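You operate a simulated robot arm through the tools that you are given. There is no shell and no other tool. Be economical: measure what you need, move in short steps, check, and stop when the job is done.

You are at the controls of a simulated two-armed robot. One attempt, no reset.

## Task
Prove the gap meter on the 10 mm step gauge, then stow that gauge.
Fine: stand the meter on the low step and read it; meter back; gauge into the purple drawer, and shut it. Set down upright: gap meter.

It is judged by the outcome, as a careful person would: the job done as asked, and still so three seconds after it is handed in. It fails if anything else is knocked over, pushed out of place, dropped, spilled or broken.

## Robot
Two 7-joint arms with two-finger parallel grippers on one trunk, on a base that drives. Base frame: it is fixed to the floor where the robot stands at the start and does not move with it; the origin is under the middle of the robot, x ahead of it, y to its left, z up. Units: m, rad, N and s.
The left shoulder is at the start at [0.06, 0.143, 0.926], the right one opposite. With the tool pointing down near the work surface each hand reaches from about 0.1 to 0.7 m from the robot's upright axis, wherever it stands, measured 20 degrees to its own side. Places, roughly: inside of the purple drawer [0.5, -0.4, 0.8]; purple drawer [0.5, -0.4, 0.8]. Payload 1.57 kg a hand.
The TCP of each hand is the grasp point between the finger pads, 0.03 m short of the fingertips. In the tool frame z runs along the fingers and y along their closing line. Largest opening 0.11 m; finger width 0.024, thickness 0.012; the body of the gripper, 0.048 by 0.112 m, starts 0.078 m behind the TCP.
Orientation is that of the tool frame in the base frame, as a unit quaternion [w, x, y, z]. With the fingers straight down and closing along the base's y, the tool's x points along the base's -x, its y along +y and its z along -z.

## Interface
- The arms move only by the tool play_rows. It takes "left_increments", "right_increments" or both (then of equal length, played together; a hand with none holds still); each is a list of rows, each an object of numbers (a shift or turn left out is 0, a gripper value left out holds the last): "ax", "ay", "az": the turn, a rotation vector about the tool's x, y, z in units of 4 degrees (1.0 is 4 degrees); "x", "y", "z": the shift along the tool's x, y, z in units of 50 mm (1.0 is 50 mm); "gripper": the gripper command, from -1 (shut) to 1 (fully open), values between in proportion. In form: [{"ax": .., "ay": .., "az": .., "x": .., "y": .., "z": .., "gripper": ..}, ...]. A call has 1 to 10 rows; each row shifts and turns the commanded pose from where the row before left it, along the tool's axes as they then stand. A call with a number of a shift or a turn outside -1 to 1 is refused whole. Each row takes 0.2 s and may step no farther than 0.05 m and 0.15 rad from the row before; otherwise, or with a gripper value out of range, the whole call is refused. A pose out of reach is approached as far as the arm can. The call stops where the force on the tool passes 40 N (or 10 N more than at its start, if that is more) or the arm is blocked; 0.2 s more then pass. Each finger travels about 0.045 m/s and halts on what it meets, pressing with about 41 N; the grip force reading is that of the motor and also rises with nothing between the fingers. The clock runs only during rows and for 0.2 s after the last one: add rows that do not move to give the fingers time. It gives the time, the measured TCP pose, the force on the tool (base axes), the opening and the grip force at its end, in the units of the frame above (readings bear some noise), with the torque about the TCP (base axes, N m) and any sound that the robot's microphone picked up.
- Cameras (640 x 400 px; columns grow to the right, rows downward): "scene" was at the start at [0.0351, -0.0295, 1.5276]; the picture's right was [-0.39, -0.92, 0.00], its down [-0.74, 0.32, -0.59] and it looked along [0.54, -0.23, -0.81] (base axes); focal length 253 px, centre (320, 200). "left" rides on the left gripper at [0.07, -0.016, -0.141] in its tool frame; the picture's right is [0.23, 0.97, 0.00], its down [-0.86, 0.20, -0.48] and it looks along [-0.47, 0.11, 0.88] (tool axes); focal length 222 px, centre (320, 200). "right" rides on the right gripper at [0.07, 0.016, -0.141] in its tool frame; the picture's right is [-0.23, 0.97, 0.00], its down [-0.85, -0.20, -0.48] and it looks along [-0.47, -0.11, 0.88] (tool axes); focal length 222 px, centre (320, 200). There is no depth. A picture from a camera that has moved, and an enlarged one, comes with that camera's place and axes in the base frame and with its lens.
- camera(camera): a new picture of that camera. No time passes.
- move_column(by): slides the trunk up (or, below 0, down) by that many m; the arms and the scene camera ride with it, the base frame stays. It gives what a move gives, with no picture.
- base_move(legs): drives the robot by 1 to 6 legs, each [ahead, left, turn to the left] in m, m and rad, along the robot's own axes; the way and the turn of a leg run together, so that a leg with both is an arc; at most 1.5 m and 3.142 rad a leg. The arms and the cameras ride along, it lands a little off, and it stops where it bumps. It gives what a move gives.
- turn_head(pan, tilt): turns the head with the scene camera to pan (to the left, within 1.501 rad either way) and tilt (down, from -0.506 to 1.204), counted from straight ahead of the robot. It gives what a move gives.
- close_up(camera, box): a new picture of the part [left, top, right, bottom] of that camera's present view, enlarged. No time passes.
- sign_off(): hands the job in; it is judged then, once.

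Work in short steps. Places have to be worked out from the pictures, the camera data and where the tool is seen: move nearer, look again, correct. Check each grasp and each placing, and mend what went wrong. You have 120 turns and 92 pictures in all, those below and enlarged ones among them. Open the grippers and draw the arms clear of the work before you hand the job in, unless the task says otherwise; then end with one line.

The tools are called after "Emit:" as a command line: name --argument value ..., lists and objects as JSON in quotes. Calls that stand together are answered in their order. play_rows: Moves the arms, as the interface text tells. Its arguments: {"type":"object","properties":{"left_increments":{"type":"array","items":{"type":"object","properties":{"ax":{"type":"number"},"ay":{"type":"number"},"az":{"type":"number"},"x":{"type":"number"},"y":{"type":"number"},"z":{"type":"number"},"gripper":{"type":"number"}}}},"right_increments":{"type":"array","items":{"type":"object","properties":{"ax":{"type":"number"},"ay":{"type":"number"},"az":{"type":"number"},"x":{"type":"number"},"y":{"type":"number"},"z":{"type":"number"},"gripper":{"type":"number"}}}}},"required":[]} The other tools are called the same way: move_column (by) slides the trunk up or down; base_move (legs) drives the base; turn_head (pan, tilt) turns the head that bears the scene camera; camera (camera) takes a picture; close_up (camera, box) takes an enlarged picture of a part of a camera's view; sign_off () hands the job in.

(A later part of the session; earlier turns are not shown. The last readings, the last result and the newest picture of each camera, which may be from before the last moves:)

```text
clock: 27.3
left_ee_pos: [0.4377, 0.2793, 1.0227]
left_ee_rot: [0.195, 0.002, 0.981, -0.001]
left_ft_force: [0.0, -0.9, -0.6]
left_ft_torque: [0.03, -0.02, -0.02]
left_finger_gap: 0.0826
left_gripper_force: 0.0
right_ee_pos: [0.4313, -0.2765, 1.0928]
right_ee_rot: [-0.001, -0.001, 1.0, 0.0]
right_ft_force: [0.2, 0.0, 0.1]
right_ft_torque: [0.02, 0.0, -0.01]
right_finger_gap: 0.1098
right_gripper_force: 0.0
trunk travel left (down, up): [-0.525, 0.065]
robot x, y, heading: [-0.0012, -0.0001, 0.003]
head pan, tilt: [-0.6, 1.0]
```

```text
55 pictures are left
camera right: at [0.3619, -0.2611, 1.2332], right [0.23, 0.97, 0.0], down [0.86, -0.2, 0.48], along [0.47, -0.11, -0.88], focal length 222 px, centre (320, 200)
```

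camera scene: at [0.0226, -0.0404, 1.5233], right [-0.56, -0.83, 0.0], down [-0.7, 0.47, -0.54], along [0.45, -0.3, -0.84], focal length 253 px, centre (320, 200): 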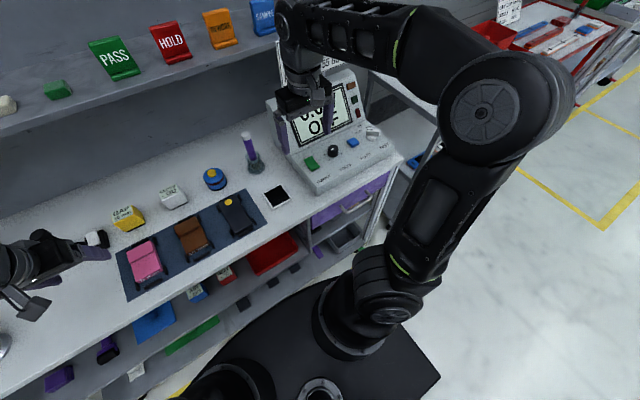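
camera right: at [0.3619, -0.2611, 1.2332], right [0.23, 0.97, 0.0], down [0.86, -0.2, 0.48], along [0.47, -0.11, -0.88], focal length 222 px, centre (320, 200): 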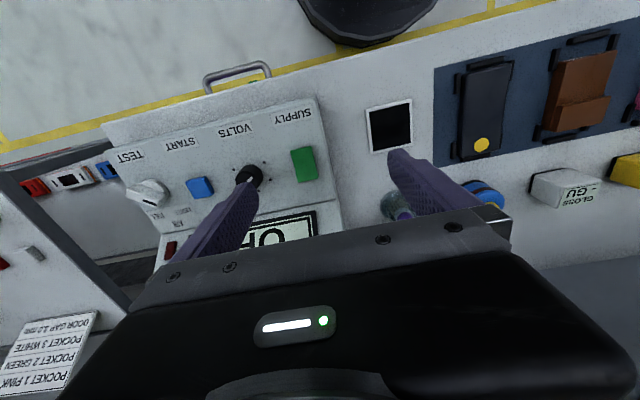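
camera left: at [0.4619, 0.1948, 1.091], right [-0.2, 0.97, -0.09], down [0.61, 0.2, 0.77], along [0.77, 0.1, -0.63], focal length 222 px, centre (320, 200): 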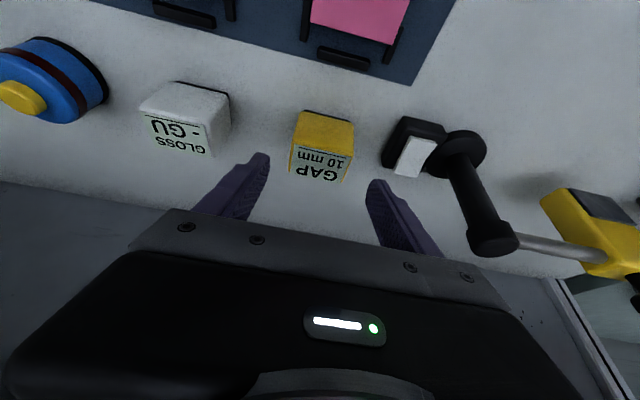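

I can see the drawer handle in both views. I'll enlarge it to triangulate its position.

Emit:
close_up --camera "scene" --box '[290, 160, 410, 260]'

Emit:
close_up --camera "right" --box '[170, 40, 310, 130]'

```text
4.00 times, centred on (350, 210) of scene
camera zoom: at [0.0226, -0.0404, 1.5233], right [-0.56, -0.83, 0.0], down [-0.7, 0.47, -0.54], along [0.45, -0.3, -0.84], focal length 1012 px, centre (200, 160)
```

zoom: 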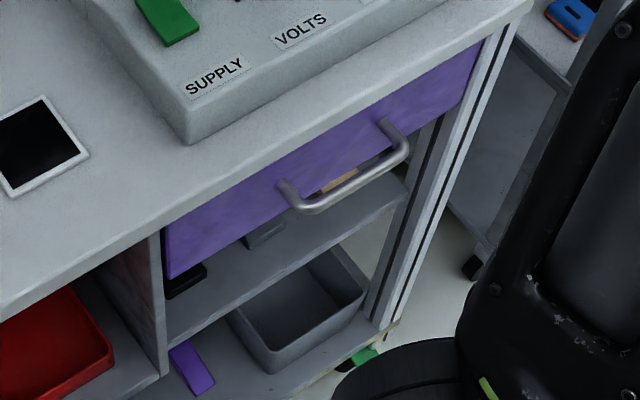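

```text
4.44 times, centred on (240, 85) of right
camera zoom: at [0.3619, -0.2611, 1.2332], right [0.23, 0.97, 0.0], down [0.86, -0.2, 0.48], along [0.47, -0.11, -0.88], focal length 987 px, centre (676, 711)
```

zoom: 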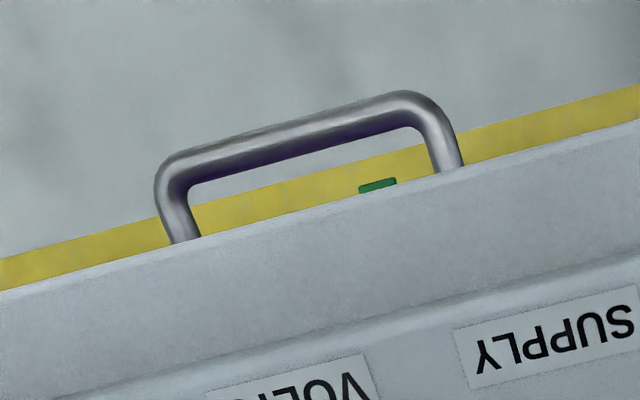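

The handle bar is at about [0.317, −0.397, 0.80], running along y, and the bench edge is at x≈0.345. I'll move the right hand back clear of the console and begin yawing it so the fingers close along x.

Emit:
play_rows --right_increments '[{"x": 0.9}, {"x": 0.9}, {"x": 0.9}, {"x": 0.3, "y": -0.9}, {"y": -0.9, "az": 1}, {"az": 1}, {"az": 1}, {"az": 1}, {"az": 1}, {"az": 1}]'

Emit:
play_rows --right_increments '[{"az": 1}, {"az": 1}, {"az": 1}, {"az": 1}, {"az": 1}, {"az": 1}, {"az": 1}, {"az": 1}, {"az": 1}, {"az": 1}]'

Emit:
play_rows --right_increments '[{"az": 1}, {"az": 1}, {"az": 1}, {"az": 1}, {"az": 1}, {"az": 1}, {"az": 0.5, "gripper": 0}, {}]'

```text
clock: 29.5
left_ee_pos: [0.4376, 0.2793, 1.0236]
left_ee_rot: [0.195, 0.002, 0.981, 0.0]
left_ft_force: [-0.1, -0.4, 0.3]
left_ft_torque: [0.0, -0.01, -0.01]
left_finger_gap: 0.0827
left_gripper_force: 0.1
right_ee_pos: [0.2818, -0.3669, 1.0916]
right_ee_rot: [-0.001, 0.208, 0.978, 0.0]
right_ft_force: [0.1, 0.6, 0.0]
right_ft_torque: [-0.01, 0.01, 0.04]
right_finger_gap: 0.1101
right_gripper_force: 0.1
trunk travel left (down, up): [-0.525, 0.065]
robot x, y, heading: [-0.0048, -0.003, -0.002]
head pan, tilt: [-0.6, 1.0]
```

```text
clock: 31.7
left_ee_pos: [0.4368, 0.2777, 1.0226]
left_ee_rot: [0.195, 0.003, 0.981, 0.0]
left_ft_force: [0.4, 0.5, 0.7]
left_ft_torque: [-0.05, -0.02, 0.01]
left_finger_gap: 0.0827
left_gripper_force: 0.2
right_ee_pos: [0.2823, -0.3669, 1.0924]
right_ee_rot: [0.0, 0.53, 0.848, 0.0]
right_ft_force: [0.0, -0.5, 0.3]
right_ft_torque: [-0.01, -0.04, 0.02]
right_finger_gap: 0.11
right_gripper_force: 0.1
trunk travel left (down, up): [-0.525, 0.065]
robot x, y, heading: [-0.0008, -0.0002, 0.001]
head pan, tilt: [-0.6, 1.0]
```

```text
clock: 33.5
left_ee_pos: [0.4384, 0.2794, 1.0231]
left_ee_rot: [0.196, 0.003, 0.981, 0.0]
left_ft_force: [0.3, 0.7, 0.7]
left_ft_torque: [0.0, 0.02, 0.0]
left_finger_gap: 0.0825
left_gripper_force: 0.0
right_ee_pos: [0.2818, -0.3663, 1.0931]
right_ee_rot: [0.0, 0.707, 0.708, -0.001]
right_ft_force: [0.6, 0.9, 0.1]
right_ft_torque: [0.02, -0.02, 0.03]
right_finger_gap: 0.0578
right_gripper_force: 0.0
trunk travel left (down, up): [-0.525, 0.065]
robot x, y, heading: [-0.0033, 0.0016, -0.001]
head pan, tilt: [-0.6, 1.0]
```

The yaw is right: tool x points along +y and tool y along +x. Next I'll lower to just off the bench edge and pitch about 30° so the hand body stays clear of the bench.

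Emit:
play_rows --right_increments '[{"z": 0.8, "x": -0.3, "y": -0.5, "gripper": -0.3}, {"z": 0.9, "x": -0.3}, {"ax": -1}, {"ax": -1}, {"ax": -1}, {"ax": -1}, {"ax": -1}, {"ax": -1}, {"ax": -1}, {"ax": -0.5}]'

Emit:
camera --camera "right"

Emit:
close_up --camera "scene" --box '[250, 80, 450, 260]'

```text
clock: 35.7
left_ee_pos: [0.4373, 0.2792, 1.0224]
left_ee_rot: [0.195, 0.002, 0.981, -0.001]
left_ft_force: [0.7, 0.4, 0.3]
left_ft_torque: [0.02, 0.0, -0.03]
left_finger_gap: 0.0827
left_gripper_force: 0.1
right_ee_pos: [0.257, -0.3978, 1.0067]
right_ee_rot: [0.183, 0.682, 0.684, 0.184]
right_ft_force: [-0.1, 1.3, -0.6]
right_ft_torque: [0.02, 0.01, -0.01]
right_finger_gap: 0.0386
right_gripper_force: 0.1
trunk travel left (down, up): [-0.525, 0.065]
robot x, y, heading: [0.002, -0.0003, 0.002]
head pan, tilt: [-0.6, 1.0]
```

```text
52 pictures are left
camera right: at [0.1996, -0.3282, 1.1365], right [0.84, -0.23, 0.49], down [-0.41, -0.86, 0.31], along [0.35, -0.47, -0.81], focal length 222 px, centre (320, 200)
```

right: 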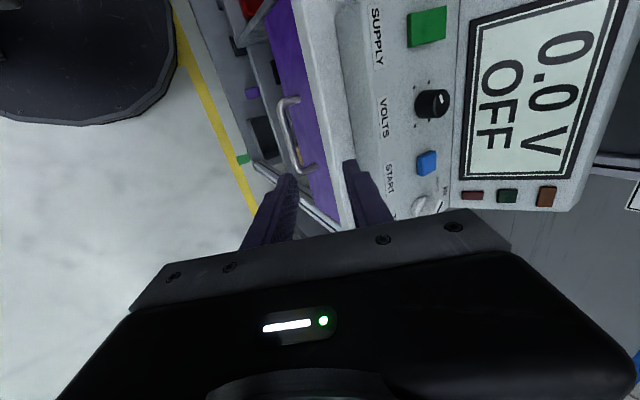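

```text
2.22 times, centred on (350, 170) of scene
camera zoom: at [0.0224, -0.0404, 1.5233], right [-0.56, -0.83, 0.0], down [-0.7, 0.47, -0.54], along [0.45, -0.3, -0.84], focal length 562 px, centre (253, 267)
```

zoom: 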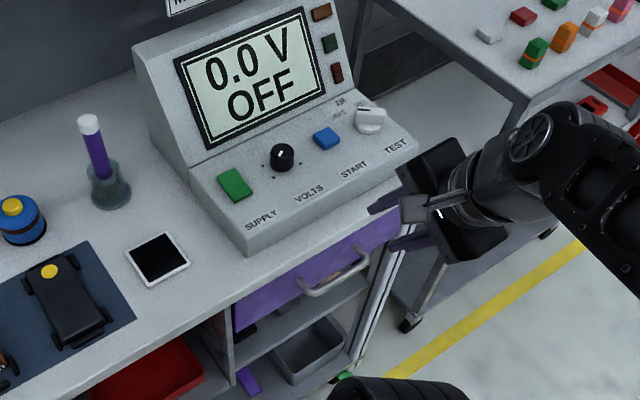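

The bar measures at about [0.322, −0.397, 0.80], with the drawer front at x≈0.357. I'll move to a pre-grasp pose 10 cm back along the finger direction.

Emit:
play_rows --right_increments '[{"z": 0.75, "y": -0.33, "gripper": -0.3}, {"z": 0.75, "y": -0.33}, {"z": 0.7, "y": -0.31}, {}]'

Emit:
camera --camera "right"

Emit:
close_up --camera "scene" --box '[290, 130, 450, 260]'

```text
clock: 36.7
left_ee_pos: [0.4371, 0.2796, 1.0231]
left_ee_rot: [0.195, 0.002, 0.981, -0.001]
left_ft_force: [-0.1, 0.9, 0.4]
left_ft_torque: [0.01, 0.01, 0.01]
left_finger_gap: 0.0825
left_gripper_force: 0.2
right_ee_pos: [0.282, -0.4291, 0.8974]
right_ee_rot: [0.182, 0.682, 0.684, 0.184]
right_ft_force: [0.6, 0.5, -0.1]
right_ft_torque: [0.01, 0.0, 0.0]
right_finger_gap: 0.0386
right_gripper_force: 0.1
right hand out of reach, approached as far as the arm can: row 1, 2, 3
trunk travel left (down, up): [-0.525, 0.065]
robot x, y, heading: [-0.0011, -0.0013, -0.001]
head pan, tilt: [-0.6, 1.0]
```

```text
50 pictures are left
camera right: at [0.2257, -0.3595, 1.027], right [0.84, -0.23, 0.49], down [-0.41, -0.86, 0.31], along [0.35, -0.46, -0.82], focal length 222 px, centre (320, 200)
```

right: 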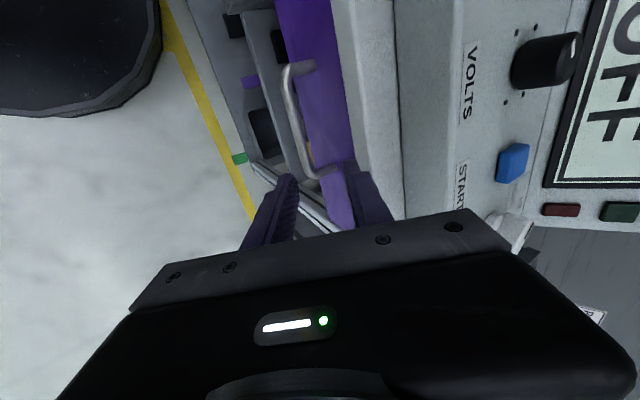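

```text
3.08 times, centred on (370, 195) of scene
camera zoom: at [0.0222, -0.0399, 1.5233], right [-0.56, -0.83, 0.0], down [-0.69, 0.47, -0.54], along [0.45, -0.3, -0.84], focal length 778 px, centre (166, 215)
```

zoom: 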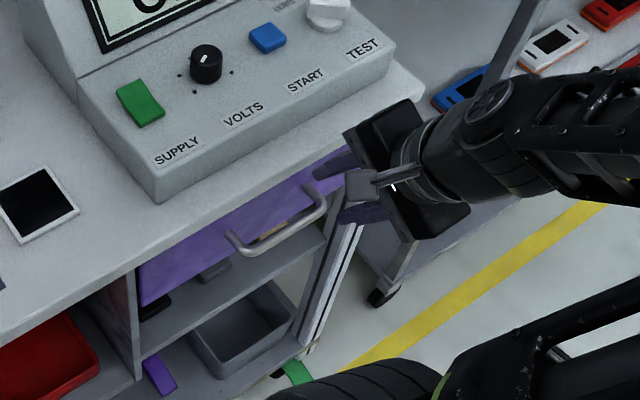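

The arm is too folded at this distance. I'll back the base off 0.2 m so the handle falls in comfortable reach, and later use the base to pull the drawer.

Emit:
base_move --legs '[[-0.2, 0, 0]]'

Emit:
camera --camera "scene"

```text
clock: 38.3
left_ee_pos: [0.2318, 0.2814, 1.0244]
left_ee_rot: [0.196, -0.003, 0.981, 0.001]
left_ft_force: [-1.1, -0.5, 0.6]
left_ft_torque: [0.02, -0.03, 0.02]
left_finger_gap: 0.0824
left_gripper_force: 0.1
right_ee_pos: [0.082, -0.4284, 0.898]
right_ee_rot: [0.181, 0.679, 0.687, 0.184]
right_ft_force: [0.1, 0.5, 0.7]
right_ft_torque: [0.0, -0.02, -0.02]
right_finger_gap: 0.0384
right_gripper_force: 0.0
trunk travel left (down, up): [-0.525, 0.065]
robot x, y, heading: [-0.2058, 0.0001, 0.011]
head pan, tilt: [-0.6, 1.0]
```

```text
48 pictures are left
camera scene: at [-0.1815, -0.0415, 1.5233], right [-0.56, -0.83, 0.0], down [-0.7, 0.47, -0.54], along [0.45, -0.3, -0.84], focal length 253 px, centre (320, 200)
```

scene: 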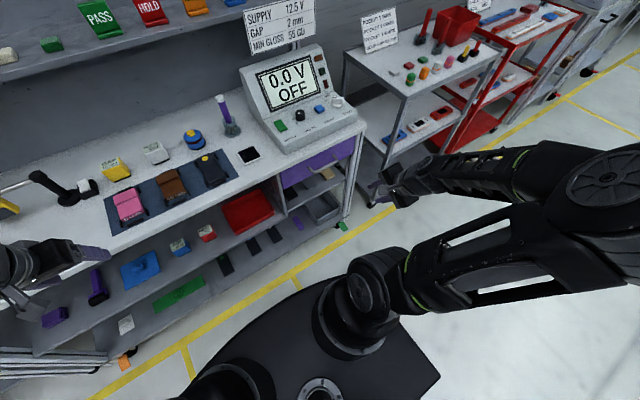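

I have more room now. I'll bring the right hand forward to the pre-grasp pose near [0.26, −0.398, 0.90].

Emit:
play_rows --right_increments '[{"z": 0.44, "y": 0.77, "x": 0.15}, {"z": 0.44, "y": 0.77, "x": 0.15}, {"z": 0.44, "y": 0.77, "x": 0.15}, {"z": 0.44, "y": 0.77, "x": 0.15}, {}]'

Emit:
camera --camera "right"

Emit:
close_up --camera "scene" --box '[270, 110, 430, 240]'

```text
clock: 39.5
left_ee_pos: [0.2323, 0.2821, 1.0233]
left_ee_rot: [0.194, -0.002, 0.981, 0.001]
left_ft_force: [-0.6, -0.2, 0.3]
left_ft_torque: [0.0, 0.0, -0.04]
left_finger_gap: 0.0825
left_gripper_force: 0.0
right_ee_pos: [0.2578, -0.393, 0.8986]
right_ee_rot: [0.181, 0.679, 0.687, 0.185]
right_ft_force: [-0.7, -0.4, -0.3]
right_ft_torque: [-0.01, 0.0, 0.0]
right_finger_gap: 0.0385
right_gripper_force: 0.1
trunk travel left (down, up): [-0.525, 0.065]
robot x, y, heading: [-0.2083, 0.0013, 0.007]
head pan, tilt: [-0.6, 1.0]
```

```text
47 pictures are left
camera right: at [0.2003, -0.3241, 1.0285], right [0.85, -0.22, 0.49], down [-0.4, -0.86, 0.31], along [0.35, -0.46, -0.82], focal length 222 px, centre (320, 200)
```

right: 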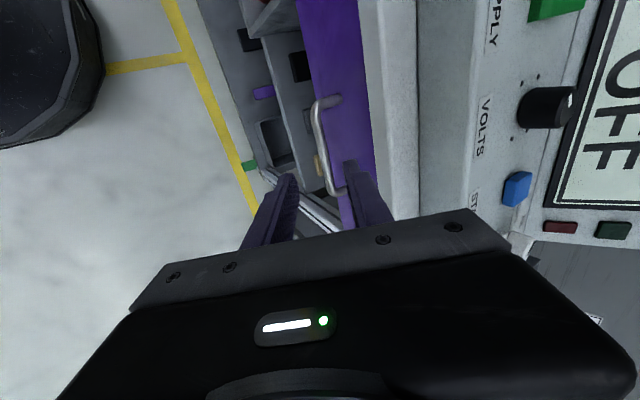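

```text
3.08 times, centred on (350, 175) of scene
camera zoom: at [-0.1805, -0.0415, 1.5233], right [-0.56, -0.83, 0.0], down [-0.7, 0.47, -0.54], along [0.45, -0.3, -0.84], focal length 778 px, centre (228, 277)
```

zoom: 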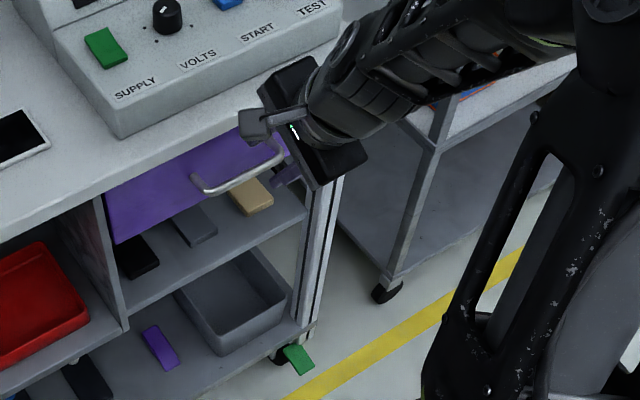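

The bar is almost exactly on the finger axis. I'll advance 5 cm and check the alignment.

Emit:
play_rows --right_increments '[{"z": 0.5}, {"z": 0.5, "y": 0.03}, {}]'

Emit:
close_up --camera "right" --box '[220, 60, 440, 240]'

Emit:
close_up --camera "scene" --box '[290, 120, 390, 200]'

```text
clock: 40.3
left_ee_pos: [0.2332, 0.2814, 1.0229]
left_ee_rot: [0.195, -0.002, 0.981, 0.0]
left_ft_force: [0.1, 0.3, -0.1]
left_ft_torque: [0.01, -0.02, 0.0]
left_finger_gap: 0.0825
left_gripper_force: 0.0
right_ee_pos: [0.2873, -0.3949, 0.8557]
right_ee_rot: [0.182, 0.678, 0.688, 0.185]
right_ft_force: [0.1, 0.5, -0.1]
right_ft_torque: [0.02, 0.01, 0.0]
right_finger_gap: 0.0385
right_gripper_force: 0.1
trunk travel left (down, up): [-0.525, 0.065]
robot x, y, heading: [-0.2064, -0.0002, 0.011]
head pan, tilt: [-0.6, 1.0]
```

```text
2.22 times, centred on (330, 150) of right
camera zoom: at [0.2307, -0.3273, 0.9851], right [0.85, -0.22, 0.49], down [-0.4, -0.86, 0.31], along [0.35, -0.46, -0.82], focal length 494 px, centre (298, 311)
```

zoom: 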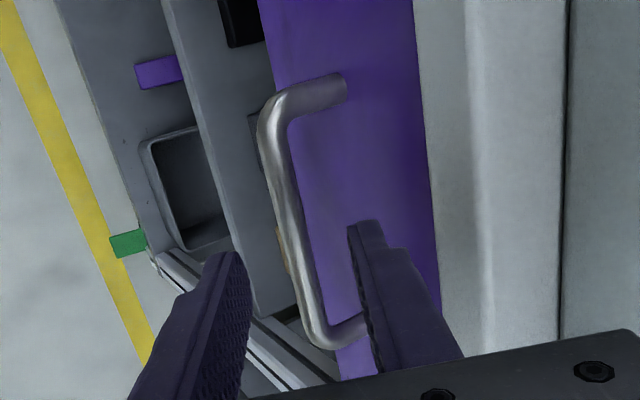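

```text
5.00 times, centred on (340, 160) of scene
camera zoom: at [-0.1802, -0.0413, 1.5233], right [-0.56, -0.83, 0.0], down [-0.7, 0.47, -0.54], along [0.45, -0.3, -0.84], focal length 1265 px, centre (220, 400)
```

zoom: 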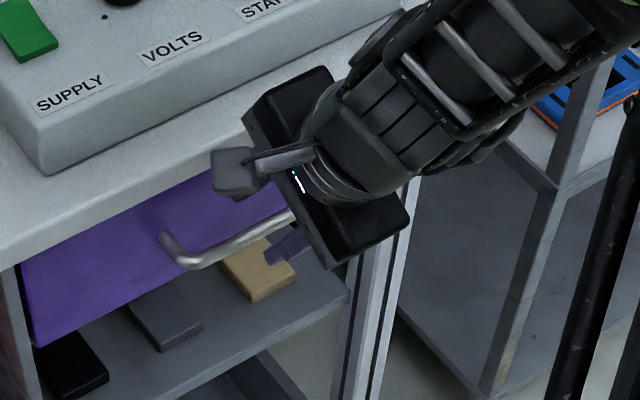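

The bar lies between the two fingers. I'll advance the remaining 4.5 cm and look again before closing.

Emit:
play_rows --right_increments '[{"z": 0.5}, {"z": 0.42}, {}]'

Emit:
close_up --camera "right" --box '[220, 60, 440, 240]'

```text
clock: 41.1
left_ee_pos: [0.2323, 0.282, 1.0228]
left_ee_rot: [0.195, -0.003, 0.981, 0.001]
left_ft_force: [-0.8, 0.0, -0.2]
left_ft_torque: [-0.03, -0.01, 0.02]
left_finger_gap: 0.0828
left_gripper_force: 0.0
right_ee_pos: [0.3112, -0.3946, 0.817]
right_ee_rot: [0.181, 0.679, 0.687, 0.184]
right_ft_force: [-1.9, -0.6, 1.0]
right_ft_torque: [0.01, -0.01, -0.01]
right_finger_gap: 0.0376
right_gripper_force: 0.0
trunk travel left (down, up): [-0.525, 0.065]
robot x, y, heading: [-0.2062, 0.0006, 0.009]
head pan, tilt: [-0.6, 1.0]
```

```text
2.22 times, centred on (330, 150) of right
camera zoom: at [0.2542, -0.3257, 0.9462], right [0.85, -0.22, 0.49], down [-0.4, -0.86, 0.31], along [0.35, -0.46, -0.82], focal length 494 px, centre (298, 311)
```

zoom: 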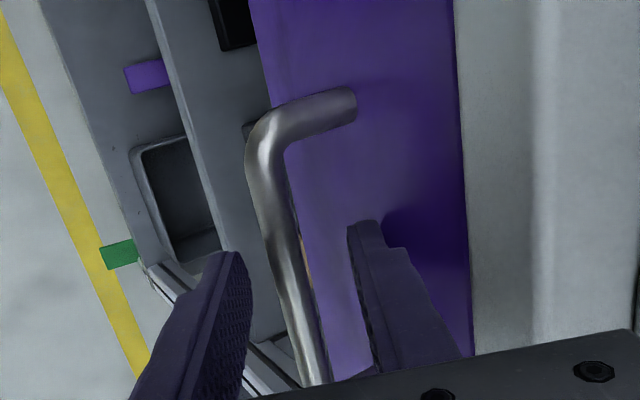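

The bar is between the fingers, so I'll close on it.

Emit:
play_rows --right_increments '[{"gripper": -1}, {"gripper": -1}, {"gripper": -1}, {"gripper": -1}]'

Emit:
close_up --camera "right" --box '[220, 60, 440, 240]'

```text
clock: 42.1
left_ee_pos: [0.2316, 0.2818, 1.0226]
left_ee_rot: [0.195, -0.002, 0.981, 0.001]
left_ft_force: [0.3, 0.3, -0.4]
left_ft_torque: [0.03, 0.02, 0.0]
left_finger_gap: 0.0823
left_gripper_force: 0.0
right_ee_pos: [0.3094, -0.3929, 0.8137]
right_ee_rot: [0.18, 0.679, 0.687, 0.185]
right_ft_force: [-10.3, 1.7, -8.0]
right_ft_torque: [-0.27, 0.25, 0.04]
right_finger_gap: 0.0116
right_gripper_force: 28.7
trunk travel left (down, up): [-0.525, 0.065]
robot x, y, heading: [-0.2021, -0.0009, 0.013]
head pan, tilt: [-0.6, 1.0]
```

```text
2.22 times, centred on (330, 150) of right
camera zoom: at [0.2529, -0.3259, 0.9454], right [0.85, -0.22, 0.48], down [-0.4, -0.86, 0.31], along [0.35, -0.46, -0.82], focal length 494 px, centre (298, 311)
```

zoom: 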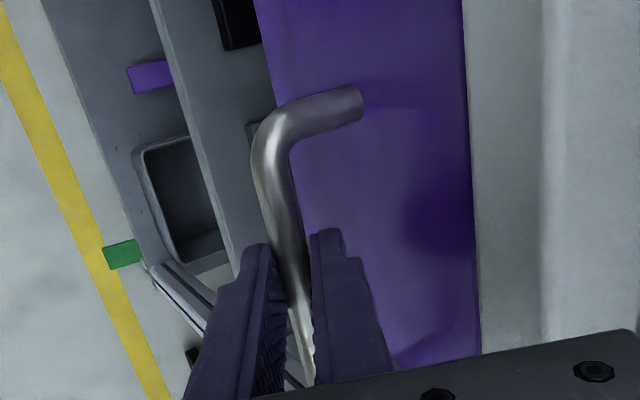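

The bar is gripped at 0.0116 m. I'll pull the drawer open in small steps with the arm.

Emit:
play_rows --right_increments '[{"y": -0.26, "z": -0.15}, {"y": -0.35, "z": -0.2}, {"y": -0.35, "z": -0.2}, {"y": -0.35, "z": -0.2}, {}]'

Emit:
camera --camera "right"

```text
clock: 43.3
left_ee_pos: [0.2334, 0.2815, 1.0239]
left_ee_rot: [0.196, -0.002, 0.981, 0.001]
left_ft_force: [0.5, 0.7, 0.7]
left_ft_torque: [0.03, -0.01, -0.01]
left_finger_gap: 0.0826
left_gripper_force: 0.0
right_ee_pos: [0.2349, -0.3943, 0.8171]
right_ee_rot: [0.182, 0.679, 0.687, 0.185]
right_ft_force: [-0.6, 5.9, -5.7]
right_ft_torque: [0.58, 0.11, 0.4]
right_finger_gap: 0.0117
right_gripper_force: 29.3
trunk travel left (down, up): [-0.525, 0.065]
robot x, y, heading: [-0.1999, -0.0035, 0.013]
head pan, tilt: [-0.6, 1.0]
```

```text
41 pictures are left
camera right: at [0.1784, -0.3258, 0.9453], right [0.85, -0.22, 0.49], down [-0.4, -0.86, 0.31], along [0.35, -0.46, -0.82], focal length 222 px, centre (320, 200)
```

right: 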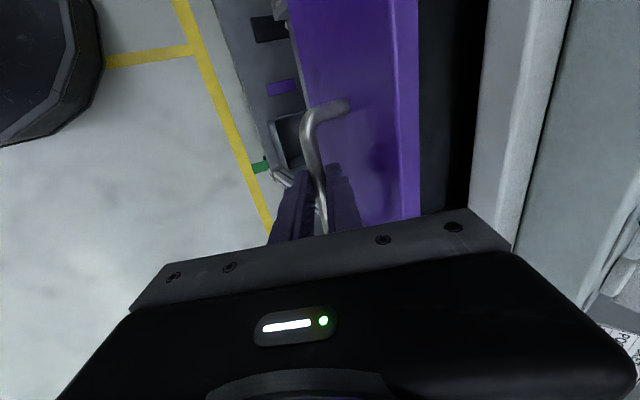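

The drawer slides easily and is open about 7.5 cm. I'll pull further.

Emit:
play_rows --right_increments '[{"y": -0.35, "z": -0.2}, {"y": -0.35, "z": -0.2}, {"y": -0.35, "z": -0.2}, {"y": -0.35, "z": -0.2}, {}]'

```text
clock: 44.5
left_ee_pos: [0.2323, 0.2827, 1.0238]
left_ee_rot: [0.195, -0.002, 0.981, -0.001]
left_ft_force: [-0.2, -0.5, 0.4]
left_ft_torque: [0.02, 0.0, 0.0]
left_finger_gap: 0.0824
left_gripper_force: 0.1
right_ee_pos: [0.1548, -0.3941, 0.817]
right_ee_rot: [0.181, 0.679, 0.687, 0.185]
right_ft_force: [-0.8, 10.2, 1.1]
right_ft_torque: [-0.34, 0.03, -0.21]
right_finger_gap: 0.0119
right_gripper_force: 29.0
trunk travel left (down, up): [-0.525, 0.065]
robot x, y, heading: [-0.2048, -0.0024, 0.011]
head pan, tilt: [-0.6, 1.0]
```

It is open about 15.5 cm with a light side load. I'll pull another 4–5 cm with a small y correction.

Emit:
play_rows --right_increments '[{"y": -0.3, "z": -0.17, "x": 0.04}, {"y": -0.3, "z": -0.17}, {"y": -0.26, "z": -0.15}, {}]'

Emit:
turn_head --pan -0.75 --tilt 0.95

Emit:
camera --camera "scene"

```text
clock: 45.5
left_ee_pos: [0.2304, 0.2847, 1.0211]
left_ee_rot: [0.196, -0.002, 0.981, -0.001]
left_ft_force: [0.5, -0.3, -0.4]
left_ft_torque: [-0.02, 0.0, 0.03]
left_finger_gap: 0.0825
left_gripper_force: 0.0
right_ee_pos: [0.113, -0.4008, 0.8123]
right_ee_rot: [0.178, 0.678, 0.688, 0.186]
right_ft_force: [0.7, 24.9, 5.8]
right_ft_torque: [0.28, -0.03, 0.13]
right_finger_gap: 0.0116
right_gripper_force: 29.3
right hand out of reach, approached as far as the arm can: row 2, 3
trunk travel left (down, up): [-0.525, 0.065]
robot x, y, heading: [-0.2084, 0.0, 0.005]
head pan, tilt: [-0.6, 1.0]
```

```text
clock: 46.2
left_ee_pos: [0.2334, 0.2837, 1.0224]
left_ee_rot: [0.195, -0.001, 0.981, -0.001]
left_ft_force: [-0.2, -0.3, -0.4]
left_ft_torque: [0.02, 0.01, 0.02]
left_finger_gap: 0.0826
left_gripper_force: 0.1
right_ee_pos: [0.1117, -0.4027, 0.8122]
right_ee_rot: [0.178, 0.679, 0.688, 0.186]
right_ft_force: [0.5, 26.1, 1.1]
right_ft_torque: [0.2, -0.04, 0.14]
right_finger_gap: 0.0118
right_gripper_force: 28.9
trunk travel left (down, up): [-0.525, 0.065]
robot x, y, heading: [-0.2051, -0.0058, 0.012]
head pan, tilt: [-0.75, 0.949]
```

```text
40 pictures are left
camera scene: at [-0.1842, -0.0486, 1.5269], right [-0.67, -0.74, 0.0], down [-0.6, 0.55, -0.58], along [0.43, -0.39, -0.81], focal length 253 px, centre (320, 200)
```

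scene: 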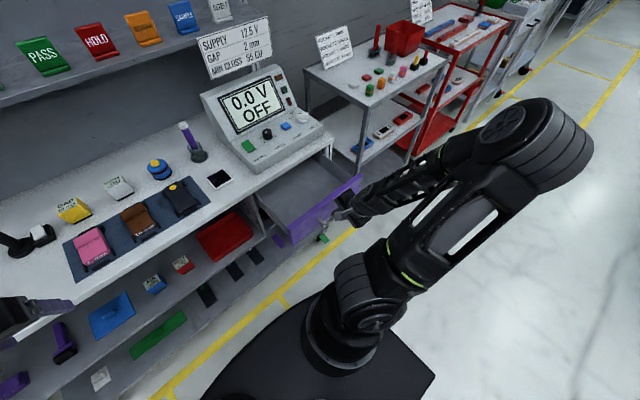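

The drawer is open about 20 cm. I'll open the fingers and try backing out along the tool axis.

Emit:
play_rows --right_increments '[{"gripper": -0.3}, {"gripper": -0.3}, {"gripper": -0.3}, {"z": -0.3}, {"z": -0.3}, {}]'

Emit:
camera --camera "right"

```text
clock: 47.6
left_ee_pos: [0.2316, 0.2801, 1.0235]
left_ee_rot: [0.195, -0.003, 0.981, 0.0]
left_ft_force: [-0.2, -0.6, 0.0]
left_ft_torque: [0.01, 0.04, 0.02]
left_finger_gap: 0.0825
left_gripper_force: 0.1
right_ee_pos: [0.1136, -0.4066, 0.8121]
right_ee_rot: [0.18, 0.679, 0.687, 0.185]
right_ft_force: [-1.4, -1.0, 0.6]
right_ft_torque: [0.0, 0.02, -0.11]
right_finger_gap: 0.0376
right_gripper_force: 0.0
right hand out of reach, approached as far as the arm can: row 4, 5
trunk travel left (down, up): [-0.525, 0.065]
robot x, y, heading: [-0.2048, -0.0017, 0.01]
head pan, tilt: [-0.75, 0.949]
```

```text
39 pictures are left
camera right: at [0.056, -0.3381, 0.9416], right [0.85, -0.22, 0.49], down [-0.4, -0.86, 0.31], along [0.35, -0.46, -0.82], focal length 222 px, centre (320, 200)
```

right: 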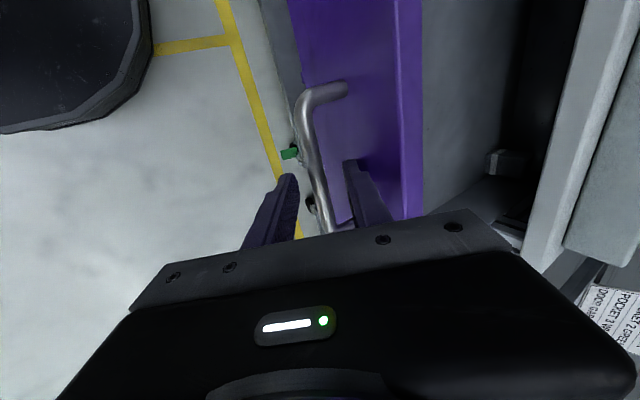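

The bar is released, but the arm cannot retract further inward. I'll raise the trunk a little, since a vertical lift of 2–3 cm frees the fingertips from the bar.

Emit:
move_column --by 0.022

Emit:
camera --camera "right"

```text
clock: 48.3
left_ee_pos: [0.2334, 0.2816, 1.0448]
left_ee_rot: [0.195, -0.002, 0.981, 0.001]
left_ft_force: [-0.1, -0.3, 0.1]
left_ft_torque: [0.05, -0.04, -0.02]
left_finger_gap: 0.0821
left_gripper_force: 0.0
right_ee_pos: [0.1141, -0.4072, 0.8347]
right_ee_rot: [0.18, 0.678, 0.688, 0.185]
right_ft_force: [-0.3, -0.4, 1.5]
right_ft_torque: [0.0, -0.04, -0.01]
right_finger_gap: 0.0384
right_gripper_force: 0.0
trunk travel left (down, up): [-0.547, 0.043]
robot x, y, heading: [-0.2013, -0.0018, 0.009]
head pan, tilt: [-0.75, 0.949]
```

```text
38 pictures are left
camera right: at [0.0562, -0.3379, 0.9637], right [0.85, -0.22, 0.49], down [-0.4, -0.86, 0.31], along [0.35, -0.46, -0.82], focal length 222 px, centre (320, 200)
```

right: 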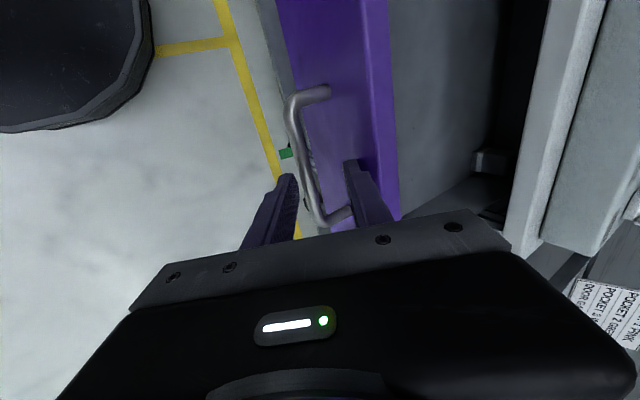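

The fingertips are now nearly past the bar. I'll lift 2 cm more to clear it fully.

Emit:
move_column --by 0.03

Emit:
camera --camera "right"

```text
clock: 49.0
left_ee_pos: [0.2315, 0.2821, 1.0751]
left_ee_rot: [0.195, -0.002, 0.981, 0.0]
left_ft_force: [0.1, -0.5, -0.2]
left_ft_torque: [0.0, -0.01, -0.01]
left_finger_gap: 0.0825
left_gripper_force: 0.1
right_ee_pos: [0.1142, -0.4072, 0.8636]
right_ee_rot: [0.18, 0.68, 0.687, 0.184]
right_ft_force: [0.6, 1.1, 1.0]
right_ft_torque: [-0.04, 0.01, 0.03]
right_finger_gap: 0.0384
right_gripper_force: 0.1
trunk travel left (down, up): [-0.577, 0.013]
robot x, y, heading: [-0.2066, -0.0025, 0.006]
head pan, tilt: [-0.75, 0.949]
```

```text
37 pictures are left
camera right: at [0.0561, -0.338, 0.9936], right [0.85, -0.22, 0.49], down [-0.4, -0.86, 0.31], along [0.35, -0.46, -0.82], focal length 222 px, centre (320, 200)
```

right: 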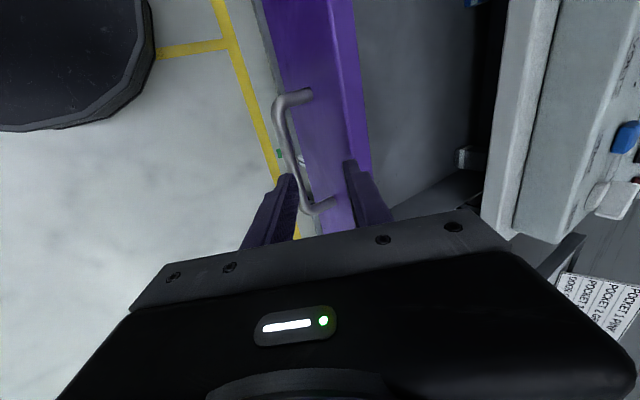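

The hand is clear of the bar. I'll raise it with the arm and start unwinding the pitch.

Emit:
play_rows --right_increments '[{"z": -0.7, "y": 0.4}, {"z": -0.7, "y": 0.4}, {"z": -0.5, "y": 0.3}, {"ax": 1}, {"ax": 1}, {"ax": 1}, {"ax": 1}, {"ax": 1}, {"ax": 1}, {"ax": 1}]'

```text
clock: 51.2
left_ee_pos: [0.2324, 0.2819, 1.075]
left_ee_rot: [0.196, -0.003, 0.981, 0.0]
left_ft_force: [-0.7, -0.3, -0.1]
left_ft_torque: [-0.01, 0.0, 0.0]
left_finger_gap: 0.0823
left_gripper_force: 0.1
right_ee_pos: [0.1145, -0.4008, 0.8624]
right_ee_rot: [0.03, 0.699, 0.713, 0.042]
right_ft_force: [0.7, 0.8, -0.7]
right_ft_torque: [-0.03, 0.01, 0.03]
right_finger_gap: 0.0383
right_gripper_force: 0.2
right hand out of reach, approached as far as the arm can: row 1, 2, 3, 7
trunk travel left (down, up): [-0.577, 0.013]
robot x, y, heading: [-0.2067, -0.0017, 0.014]
head pan, tilt: [-0.75, 0.949]
```

The hand is nearly vertical again. I'll lift it and yaw it back.

Emit:
play_rows --right_increments '[{"z": -0.9}, {"z": -0.9}, {"z": -0.8, "y": 0.4}, {"ax": 0.9, "az": -0.3}, {"az": -1}, {"az": -1}, {"az": -1}, {"az": -1}, {"az": -1}, {"az": -1}]'

Emit:
play_rows --right_increments '[{"az": -1}, {"az": -1}, {"az": -1}, {"az": -1}, {"az": -1}, {"az": -1}, {"az": -1}, {"az": -1}, {"az": -1}, {"az": -1}]'

Emit:
play_rows --right_increments '[{"az": -1}, {"az": -1}, {"az": -1}, {"az": -1}, {"az": -1}, {"az": -1}, {"gripper": 0.8}, {}]'

Emit:
camera --camera "scene"

```text
clock: 53.4
left_ee_pos: [0.2335, 0.2814, 1.0754]
left_ee_rot: [0.196, -0.003, 0.981, 0.002]
left_ft_force: [0.4, 0.3, 0.0]
left_ft_torque: [-0.01, 0.03, 0.01]
left_finger_gap: 0.0826
left_gripper_force: 0.1
right_ee_pos: [0.1199, -0.4049, 0.9936]
right_ee_rot: [0.012, 0.527, 0.85, 0.018]
right_ft_force: [-0.2, 0.2, 0.6]
right_ft_torque: [-0.03, -0.01, 0.02]
right_finger_gap: 0.0385
right_gripper_force: 0.1
trunk travel left (down, up): [-0.577, 0.013]
robot x, y, heading: [-0.2061, 0.0005, 0.01]
head pan, tilt: [-0.75, 0.949]
```

```text
clock: 55.6
left_ee_pos: [0.2324, 0.2817, 1.0743]
left_ee_rot: [0.195, -0.002, 0.981, 0.001]
left_ft_force: [0.0, 0.5, -0.2]
left_ft_torque: [-0.03, -0.01, 0.03]
left_finger_gap: 0.083
left_gripper_force: 0.1
right_ee_pos: [0.1196, -0.4035, 0.9926]
right_ee_rot: [0.016, 0.205, 0.979, 0.014]
right_ft_force: [0.1, 0.5, -0.6]
right_ft_torque: [-0.01, 0.01, 0.04]
right_finger_gap: 0.0384
right_gripper_force: 0.0
trunk travel left (down, up): [-0.577, 0.013]
robot x, y, heading: [-0.2063, 0.0032, 0.01]
head pan, tilt: [-0.75, 0.949]
```

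```text
clock: 57.4
left_ee_pos: [0.2317, 0.2819, 1.0746]
left_ee_rot: [0.196, -0.003, 0.981, 0.001]
left_ft_force: [-0.1, 0.4, -0.4]
left_ft_torque: [-0.01, -0.01, -0.01]
left_finger_gap: 0.0826
left_gripper_force: 0.0
right_ee_pos: [0.1211, -0.4031, 0.9934]
right_ee_rot: [0.02, -0.003, 1.0, 0.01]
right_ft_force: [0.5, 0.2, 0.2]
right_ft_torque: [0.01, 0.02, -0.02]
right_finger_gap: 0.0906
right_gripper_force: 0.1
trunk travel left (down, up): [-0.577, 0.013]
robot x, y, heading: [-0.2037, -0.0027, 0.011]
head pan, tilt: [-0.75, 0.949]
```

```text
36 pictures are left
camera scene: at [-0.1842, -0.0518, 1.5789], right [-0.67, -0.74, 0.0], down [-0.6, 0.55, -0.58], along [0.43, -0.39, -0.81], focal length 253 px, centre (320, 200)
```

scene: 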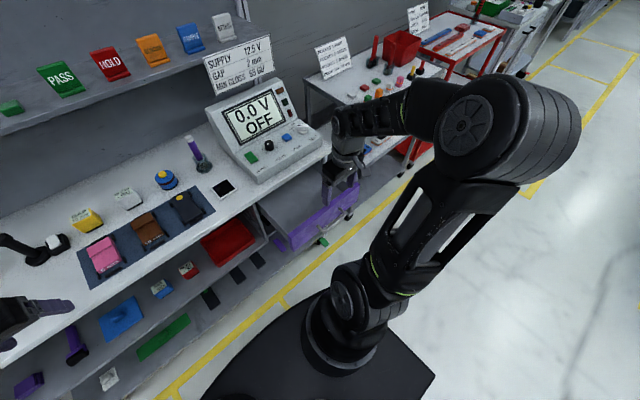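

The right hand is vertical with its fingers closing along y. I'll drive the base forward 0.1 m so the right arm can reach both the gauge and the drawer, trimming the small hand tilt as well.

Emit:
base_move --legs '[[0.1, 0, -0.01]]'

Emit:
play_rows --right_increments '[{"ay": 0.57, "ax": 0.3}, {"z": -0.6, "y": 0.6}, {"y": 0.9}, {"y": 0.9}, {"y": 0.9}, {"y": 0.9}, {"y": 0.9}, {"y": 0.9}, {"x": -0.9}, {"x": -0.9}]'

Emit:
camera --camera "scene"

```text
clock: 58.6
left_ee_pos: [0.336, 0.2761, 1.075]
left_ee_rot: [0.195, 0.004, 0.981, -0.001]
left_ft_force: [-0.1, 0.0, -0.2]
left_ft_torque: [0.01, 0.03, -0.01]
left_finger_gap: 0.0828
left_gripper_force: 0.0
right_ee_pos: [0.2154, -0.407, 0.9919]
right_ee_rot: [0.02, 0.005, 1.0, 0.009]
right_ft_force: [0.6, 0.9, -0.1]
right_ft_torque: [0.03, 0.0, -0.03]
right_finger_gap: 0.0989
right_gripper_force: 0.1
trunk travel left (down, up): [-0.577, 0.013]
robot x, y, heading: [-0.1089, 0.0018, -0.009]
head pan, tilt: [-0.75, 0.949]
```

```text
clock: 60.8
left_ee_pos: [0.336, 0.2759, 1.0748]
left_ee_rot: [0.195, 0.004, 0.981, -0.002]
left_ft_force: [0.6, 1.2, -0.2]
left_ft_torque: [-0.02, 0.0, -0.03]
left_finger_gap: 0.0826
left_gripper_force: 0.1
right_ee_pos: [0.3071, -0.1075, 1.0213]
right_ee_rot: [0.0, 0.005, 1.0, -0.001]
right_ft_force: [0.2, -1.3, 0.0]
right_ft_torque: [-0.02, 0.04, -0.01]
right_finger_gap: 0.099
right_gripper_force: 0.1
trunk travel left (down, up): [-0.577, 0.013]
robot x, y, heading: [-0.1046, 0.0005, -0.001]
head pan, tilt: [-0.75, 0.949]
```

```text
35 pictures are left
camera scene: at [-0.084, -0.0512, 1.5789], right [-0.68, -0.73, 0.0], down [-0.59, 0.56, -0.58], along [0.42, -0.4, -0.81], focal length 253 px, centre (320, 200)
```

scene: 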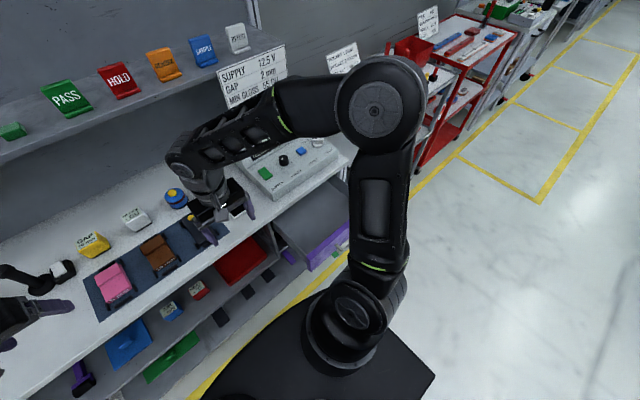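

The right hand is free and high. I'll move it over the gauge at about [0.463, 0.084].

Emit:
play_rows --right_increments '[{"x": -0.62, "y": 0.76, "gripper": 0.7}, {"x": -0.62, "y": 0.76}, {"x": -0.62, "y": 0.76}, {"x": -0.62, "y": 0.76}, {"x": -0.64, "y": 0.74}, {}]'

Emit:
camera --camera "right"

```text
clock: 62.2
left_ee_pos: [0.3356, 0.2756, 1.0759]
left_ee_rot: [0.195, 0.005, 0.981, -0.001]
left_ft_force: [0.3, -0.1, 0.4]
left_ft_torque: [0.03, -0.01, -0.04]
left_finger_gap: 0.0823
left_gripper_force: 0.0
right_ee_pos: [0.4656, 0.0778, 1.0233]
right_ee_rot: [-0.001, 0.004, 1.0, -0.002]
right_ft_force: [-0.4, 0.2, -0.2]
right_ft_torque: [0.0, 0.0, -0.02]
right_finger_gap: 0.0935
right_gripper_force: 0.0
trunk travel left (down, up): [-0.577, 0.013]
robot x, y, heading: [-0.1053, 0.0027, -0.003]
head pan, tilt: [-0.75, 0.949]
```

```text
34 pictures are left
camera right: at [0.3961, 0.0948, 1.1637], right [0.23, 0.97, 0.0], down [0.85, -0.2, 0.48], along [0.46, -0.11, -0.88], focal length 222 px, centre (320, 200)
```

right: 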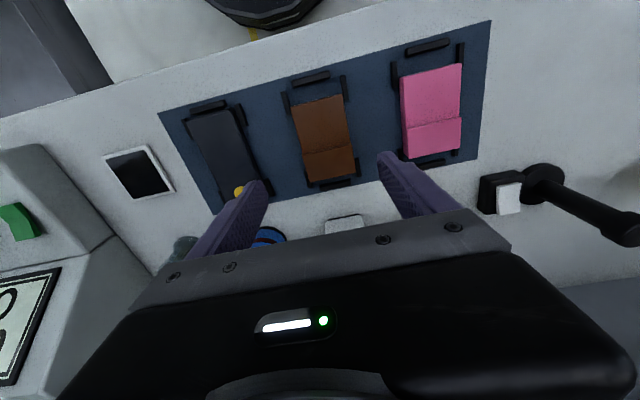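

The gauge's centre is at [0.462, 0.085]. I'll correct by a few millimetres and descend partway to check the clearance.

Emit:
play_rows --right_increments '[{"y": 0.14, "x": 0.06, "z": 0.8, "gripper": 0.7}, {"z": 0.85}, {}]'

Emit:
camera --camera "right"

```text
clock: 63.0
left_ee_pos: [0.336, 0.2763, 1.0759]
left_ee_rot: [0.195, 0.005, 0.981, -0.001]
left_ft_force: [0.2, -0.8, -0.5]
left_ft_torque: [0.0, -0.02, -0.02]
left_finger_gap: 0.0823
left_gripper_force: 0.0
right_ee_pos: [0.4637, 0.0874, 0.938]
right_ee_rot: [0.0, 0.003, 1.0, 0.0]
right_ft_force: [0.4, -0.2, 0.2]
right_ft_torque: [-0.01, 0.01, 0.0]
right_finger_gap: 0.0936
right_gripper_force: 0.1
trunk travel left (down, up): [-0.577, 0.013]
robot x, y, heading: [-0.1065, -0.0006, -0.0]
head pan, tilt: [-0.75, 0.949]
```

```text
33 pictures are left
camera right: at [0.3947, 0.1043, 1.0785], right [0.23, 0.97, 0.0], down [0.85, -0.2, 0.48], along [0.46, -0.11, -0.88], focal length 222 px, centre (320, 200)
```

right: 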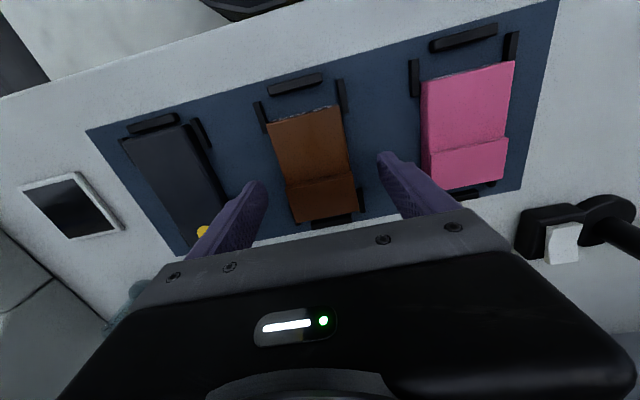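

The fingers straddle the gauge evenly. I'll descend to z≈0.905 and grip it.

Emit:
play_rows --right_increments '[{"z": 0.4, "y": -0.04}, {"z": 0.24}, {}, {"gripper": -1}, {}, {}, {}]'

Emit:
camera --camera "right"

```text
clock: 64.6
left_ee_pos: [0.3338, 0.2755, 1.0769]
left_ee_rot: [0.196, 0.003, 0.981, -0.001]
left_ft_force: [1.0, -0.4, -0.6]
left_ft_torque: [0.01, -0.01, -0.02]
left_finger_gap: 0.0825
left_gripper_force: 0.0
right_ee_pos: [0.462, 0.0866, 0.9096]
right_ee_rot: [0.003, 0.004, 1.0, 0.0]
right_ft_force: [1.3, -3.6, 33.1]
right_ft_torque: [0.13, 0.36, -0.1]
right_finger_gap: 0.0597
right_gripper_force: 32.4
trunk travel left (down, up): [-0.577, 0.013]
robot x, y, heading: [-0.1028, -0.0004, 0.0]
head pan, tilt: [-0.75, 0.949]
```

```text
32 pictures are left
camera right: at [0.3913, 0.1027, 1.0498], right [0.24, 0.97, 0.0], down [0.85, -0.21, 0.48], along [0.47, -0.11, -0.88], focal length 222 px, centre (320, 200)
```

right: 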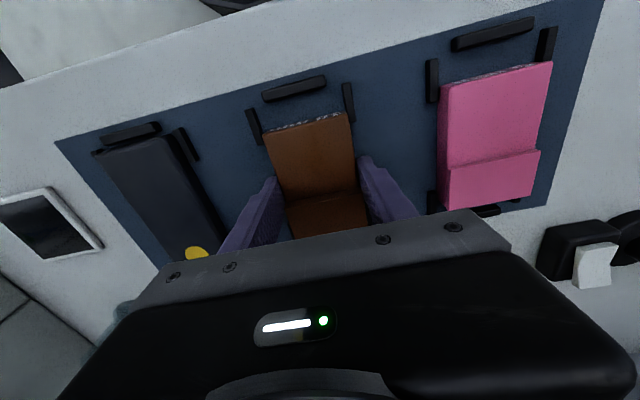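

It is gripped at 0.0597 m, with the fingertips touching the mat. I'll lift straight up and check.

Emit:
play_rows --right_increments '[{"z": -0.3}, {"z": -0.8}, {"z": -0.9}, {}]'

Emit:
camera --camera "right"

```text
clock: 65.6
left_ee_pos: [0.3365, 0.2775, 1.0753]
left_ee_rot: [0.195, 0.005, 0.981, -0.002]
left_ft_force: [-0.4, 0.3, -0.6]
left_ft_torque: [0.0, 0.02, 0.01]
left_finger_gap: 0.0824
left_gripper_force: 0.1
right_ee_pos: [0.4623, 0.0885, 1.0081]
right_ee_rot: [0.0, 0.004, 1.0, -0.002]
right_ft_force: [0.2, -0.2, -1.4]
right_ft_torque: [-0.01, 0.03, 0.01]
right_finger_gap: 0.0595
right_gripper_force: 41.0
trunk travel left (down, up): [-0.577, 0.013]
robot x, y, heading: [-0.1021, 0.0046, -0.005]
head pan, tilt: [-0.75, 0.949]
```

```text
31 pictures are left
camera right: at [0.3933, 0.1046, 1.1481], right [0.23, 0.97, 0.0], down [0.85, -0.2, 0.48], along [0.46, -0.12, -0.88], focal length 222 px, centre (320, 200)
```

right: 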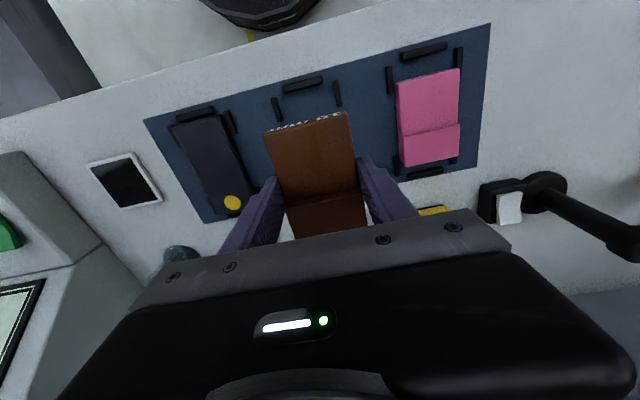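

The gauge is held securely. I'll carry it back off the bench edge and then across toward the open drawer.

Emit:
play_rows --right_increments '[{"x": 0.9}, {"x": 0.9}, {"x": 0.9}, {"x": 0.85}, {"y": -0.95}, {"y": -0.95}, {"y": -0.95}, {"y": -0.95}, {"y": -0.95}, {"y": -0.95}]'

Emit:
play_rows --right_increments '[{"y": -0.95}, {"y": -0.95}, {"y": -0.95}, {"y": -0.95}, {}]'

Emit:
camera --camera "right"

Emit:
camera --camera "scene"

```text
clock: 67.8
left_ee_pos: [0.3364, 0.2761, 1.0754]
left_ee_rot: [0.195, 0.004, 0.981, -0.001]
left_ft_force: [-0.2, -0.3, 0.4]
left_ft_torque: [0.01, -0.03, -0.03]
left_finger_gap: 0.0823
left_gripper_force: 0.0
right_ee_pos: [0.2804, -0.1958, 1.0127]
right_ee_rot: [-0.001, 0.004, 1.0, -0.001]
right_ft_force: [0.5, -0.2, -0.8]
right_ft_torque: [0.02, 0.0, 0.04]
right_finger_gap: 0.0594
right_gripper_force: 41.1
trunk travel left (down, up): [-0.577, 0.013]
robot x, y, heading: [-0.1043, -0.0, -0.0]
head pan, tilt: [-0.75, 0.949]
```

```text
clock: 69.0
left_ee_pos: [0.336, 0.2766, 1.0749]
left_ee_rot: [0.195, 0.004, 0.981, -0.002]
left_ft_force: [-1.3, -0.3, 0.0]
left_ft_torque: [0.0, -0.01, -0.01]
left_finger_gap: 0.0824
left_gripper_force: 0.1
right_ee_pos: [0.2811, -0.3884, 1.0114]
right_ee_rot: [0.0, 0.004, 1.0, -0.001]
right_ft_force: [-0.2, -0.2, -1.6]
right_ft_torque: [-0.02, 0.03, 0.01]
right_finger_gap: 0.0594
right_gripper_force: 41.4
trunk travel left (down, up): [-0.577, 0.013]
robot x, y, heading: [-0.1018, -0.0024, -0.001]
head pan, tilt: [-0.75, 0.949]
```

```text
30 pictures are left
camera right: at [0.2114, -0.371, 1.1515], right [0.23, 0.97, 0.0], down [0.85, -0.2, 0.48], along [0.46, -0.11, -0.88], focal length 222 px, centre (320, 200)
```

right: 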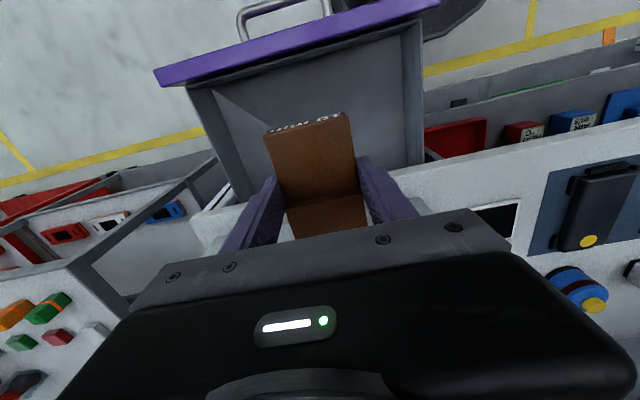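

```text
29 pictures are left
camera scene: at [-0.0851, -0.0512, 1.5789], right [-0.68, -0.73, 0.0], down [-0.59, 0.56, -0.58], along [0.42, -0.4, -0.81], focal length 253 px, centre (320, 200)
```

scene: 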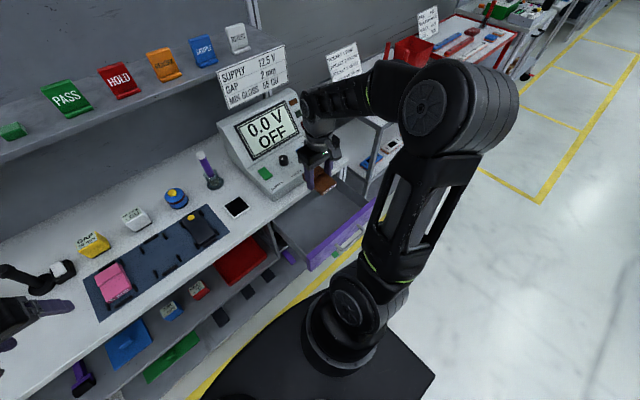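

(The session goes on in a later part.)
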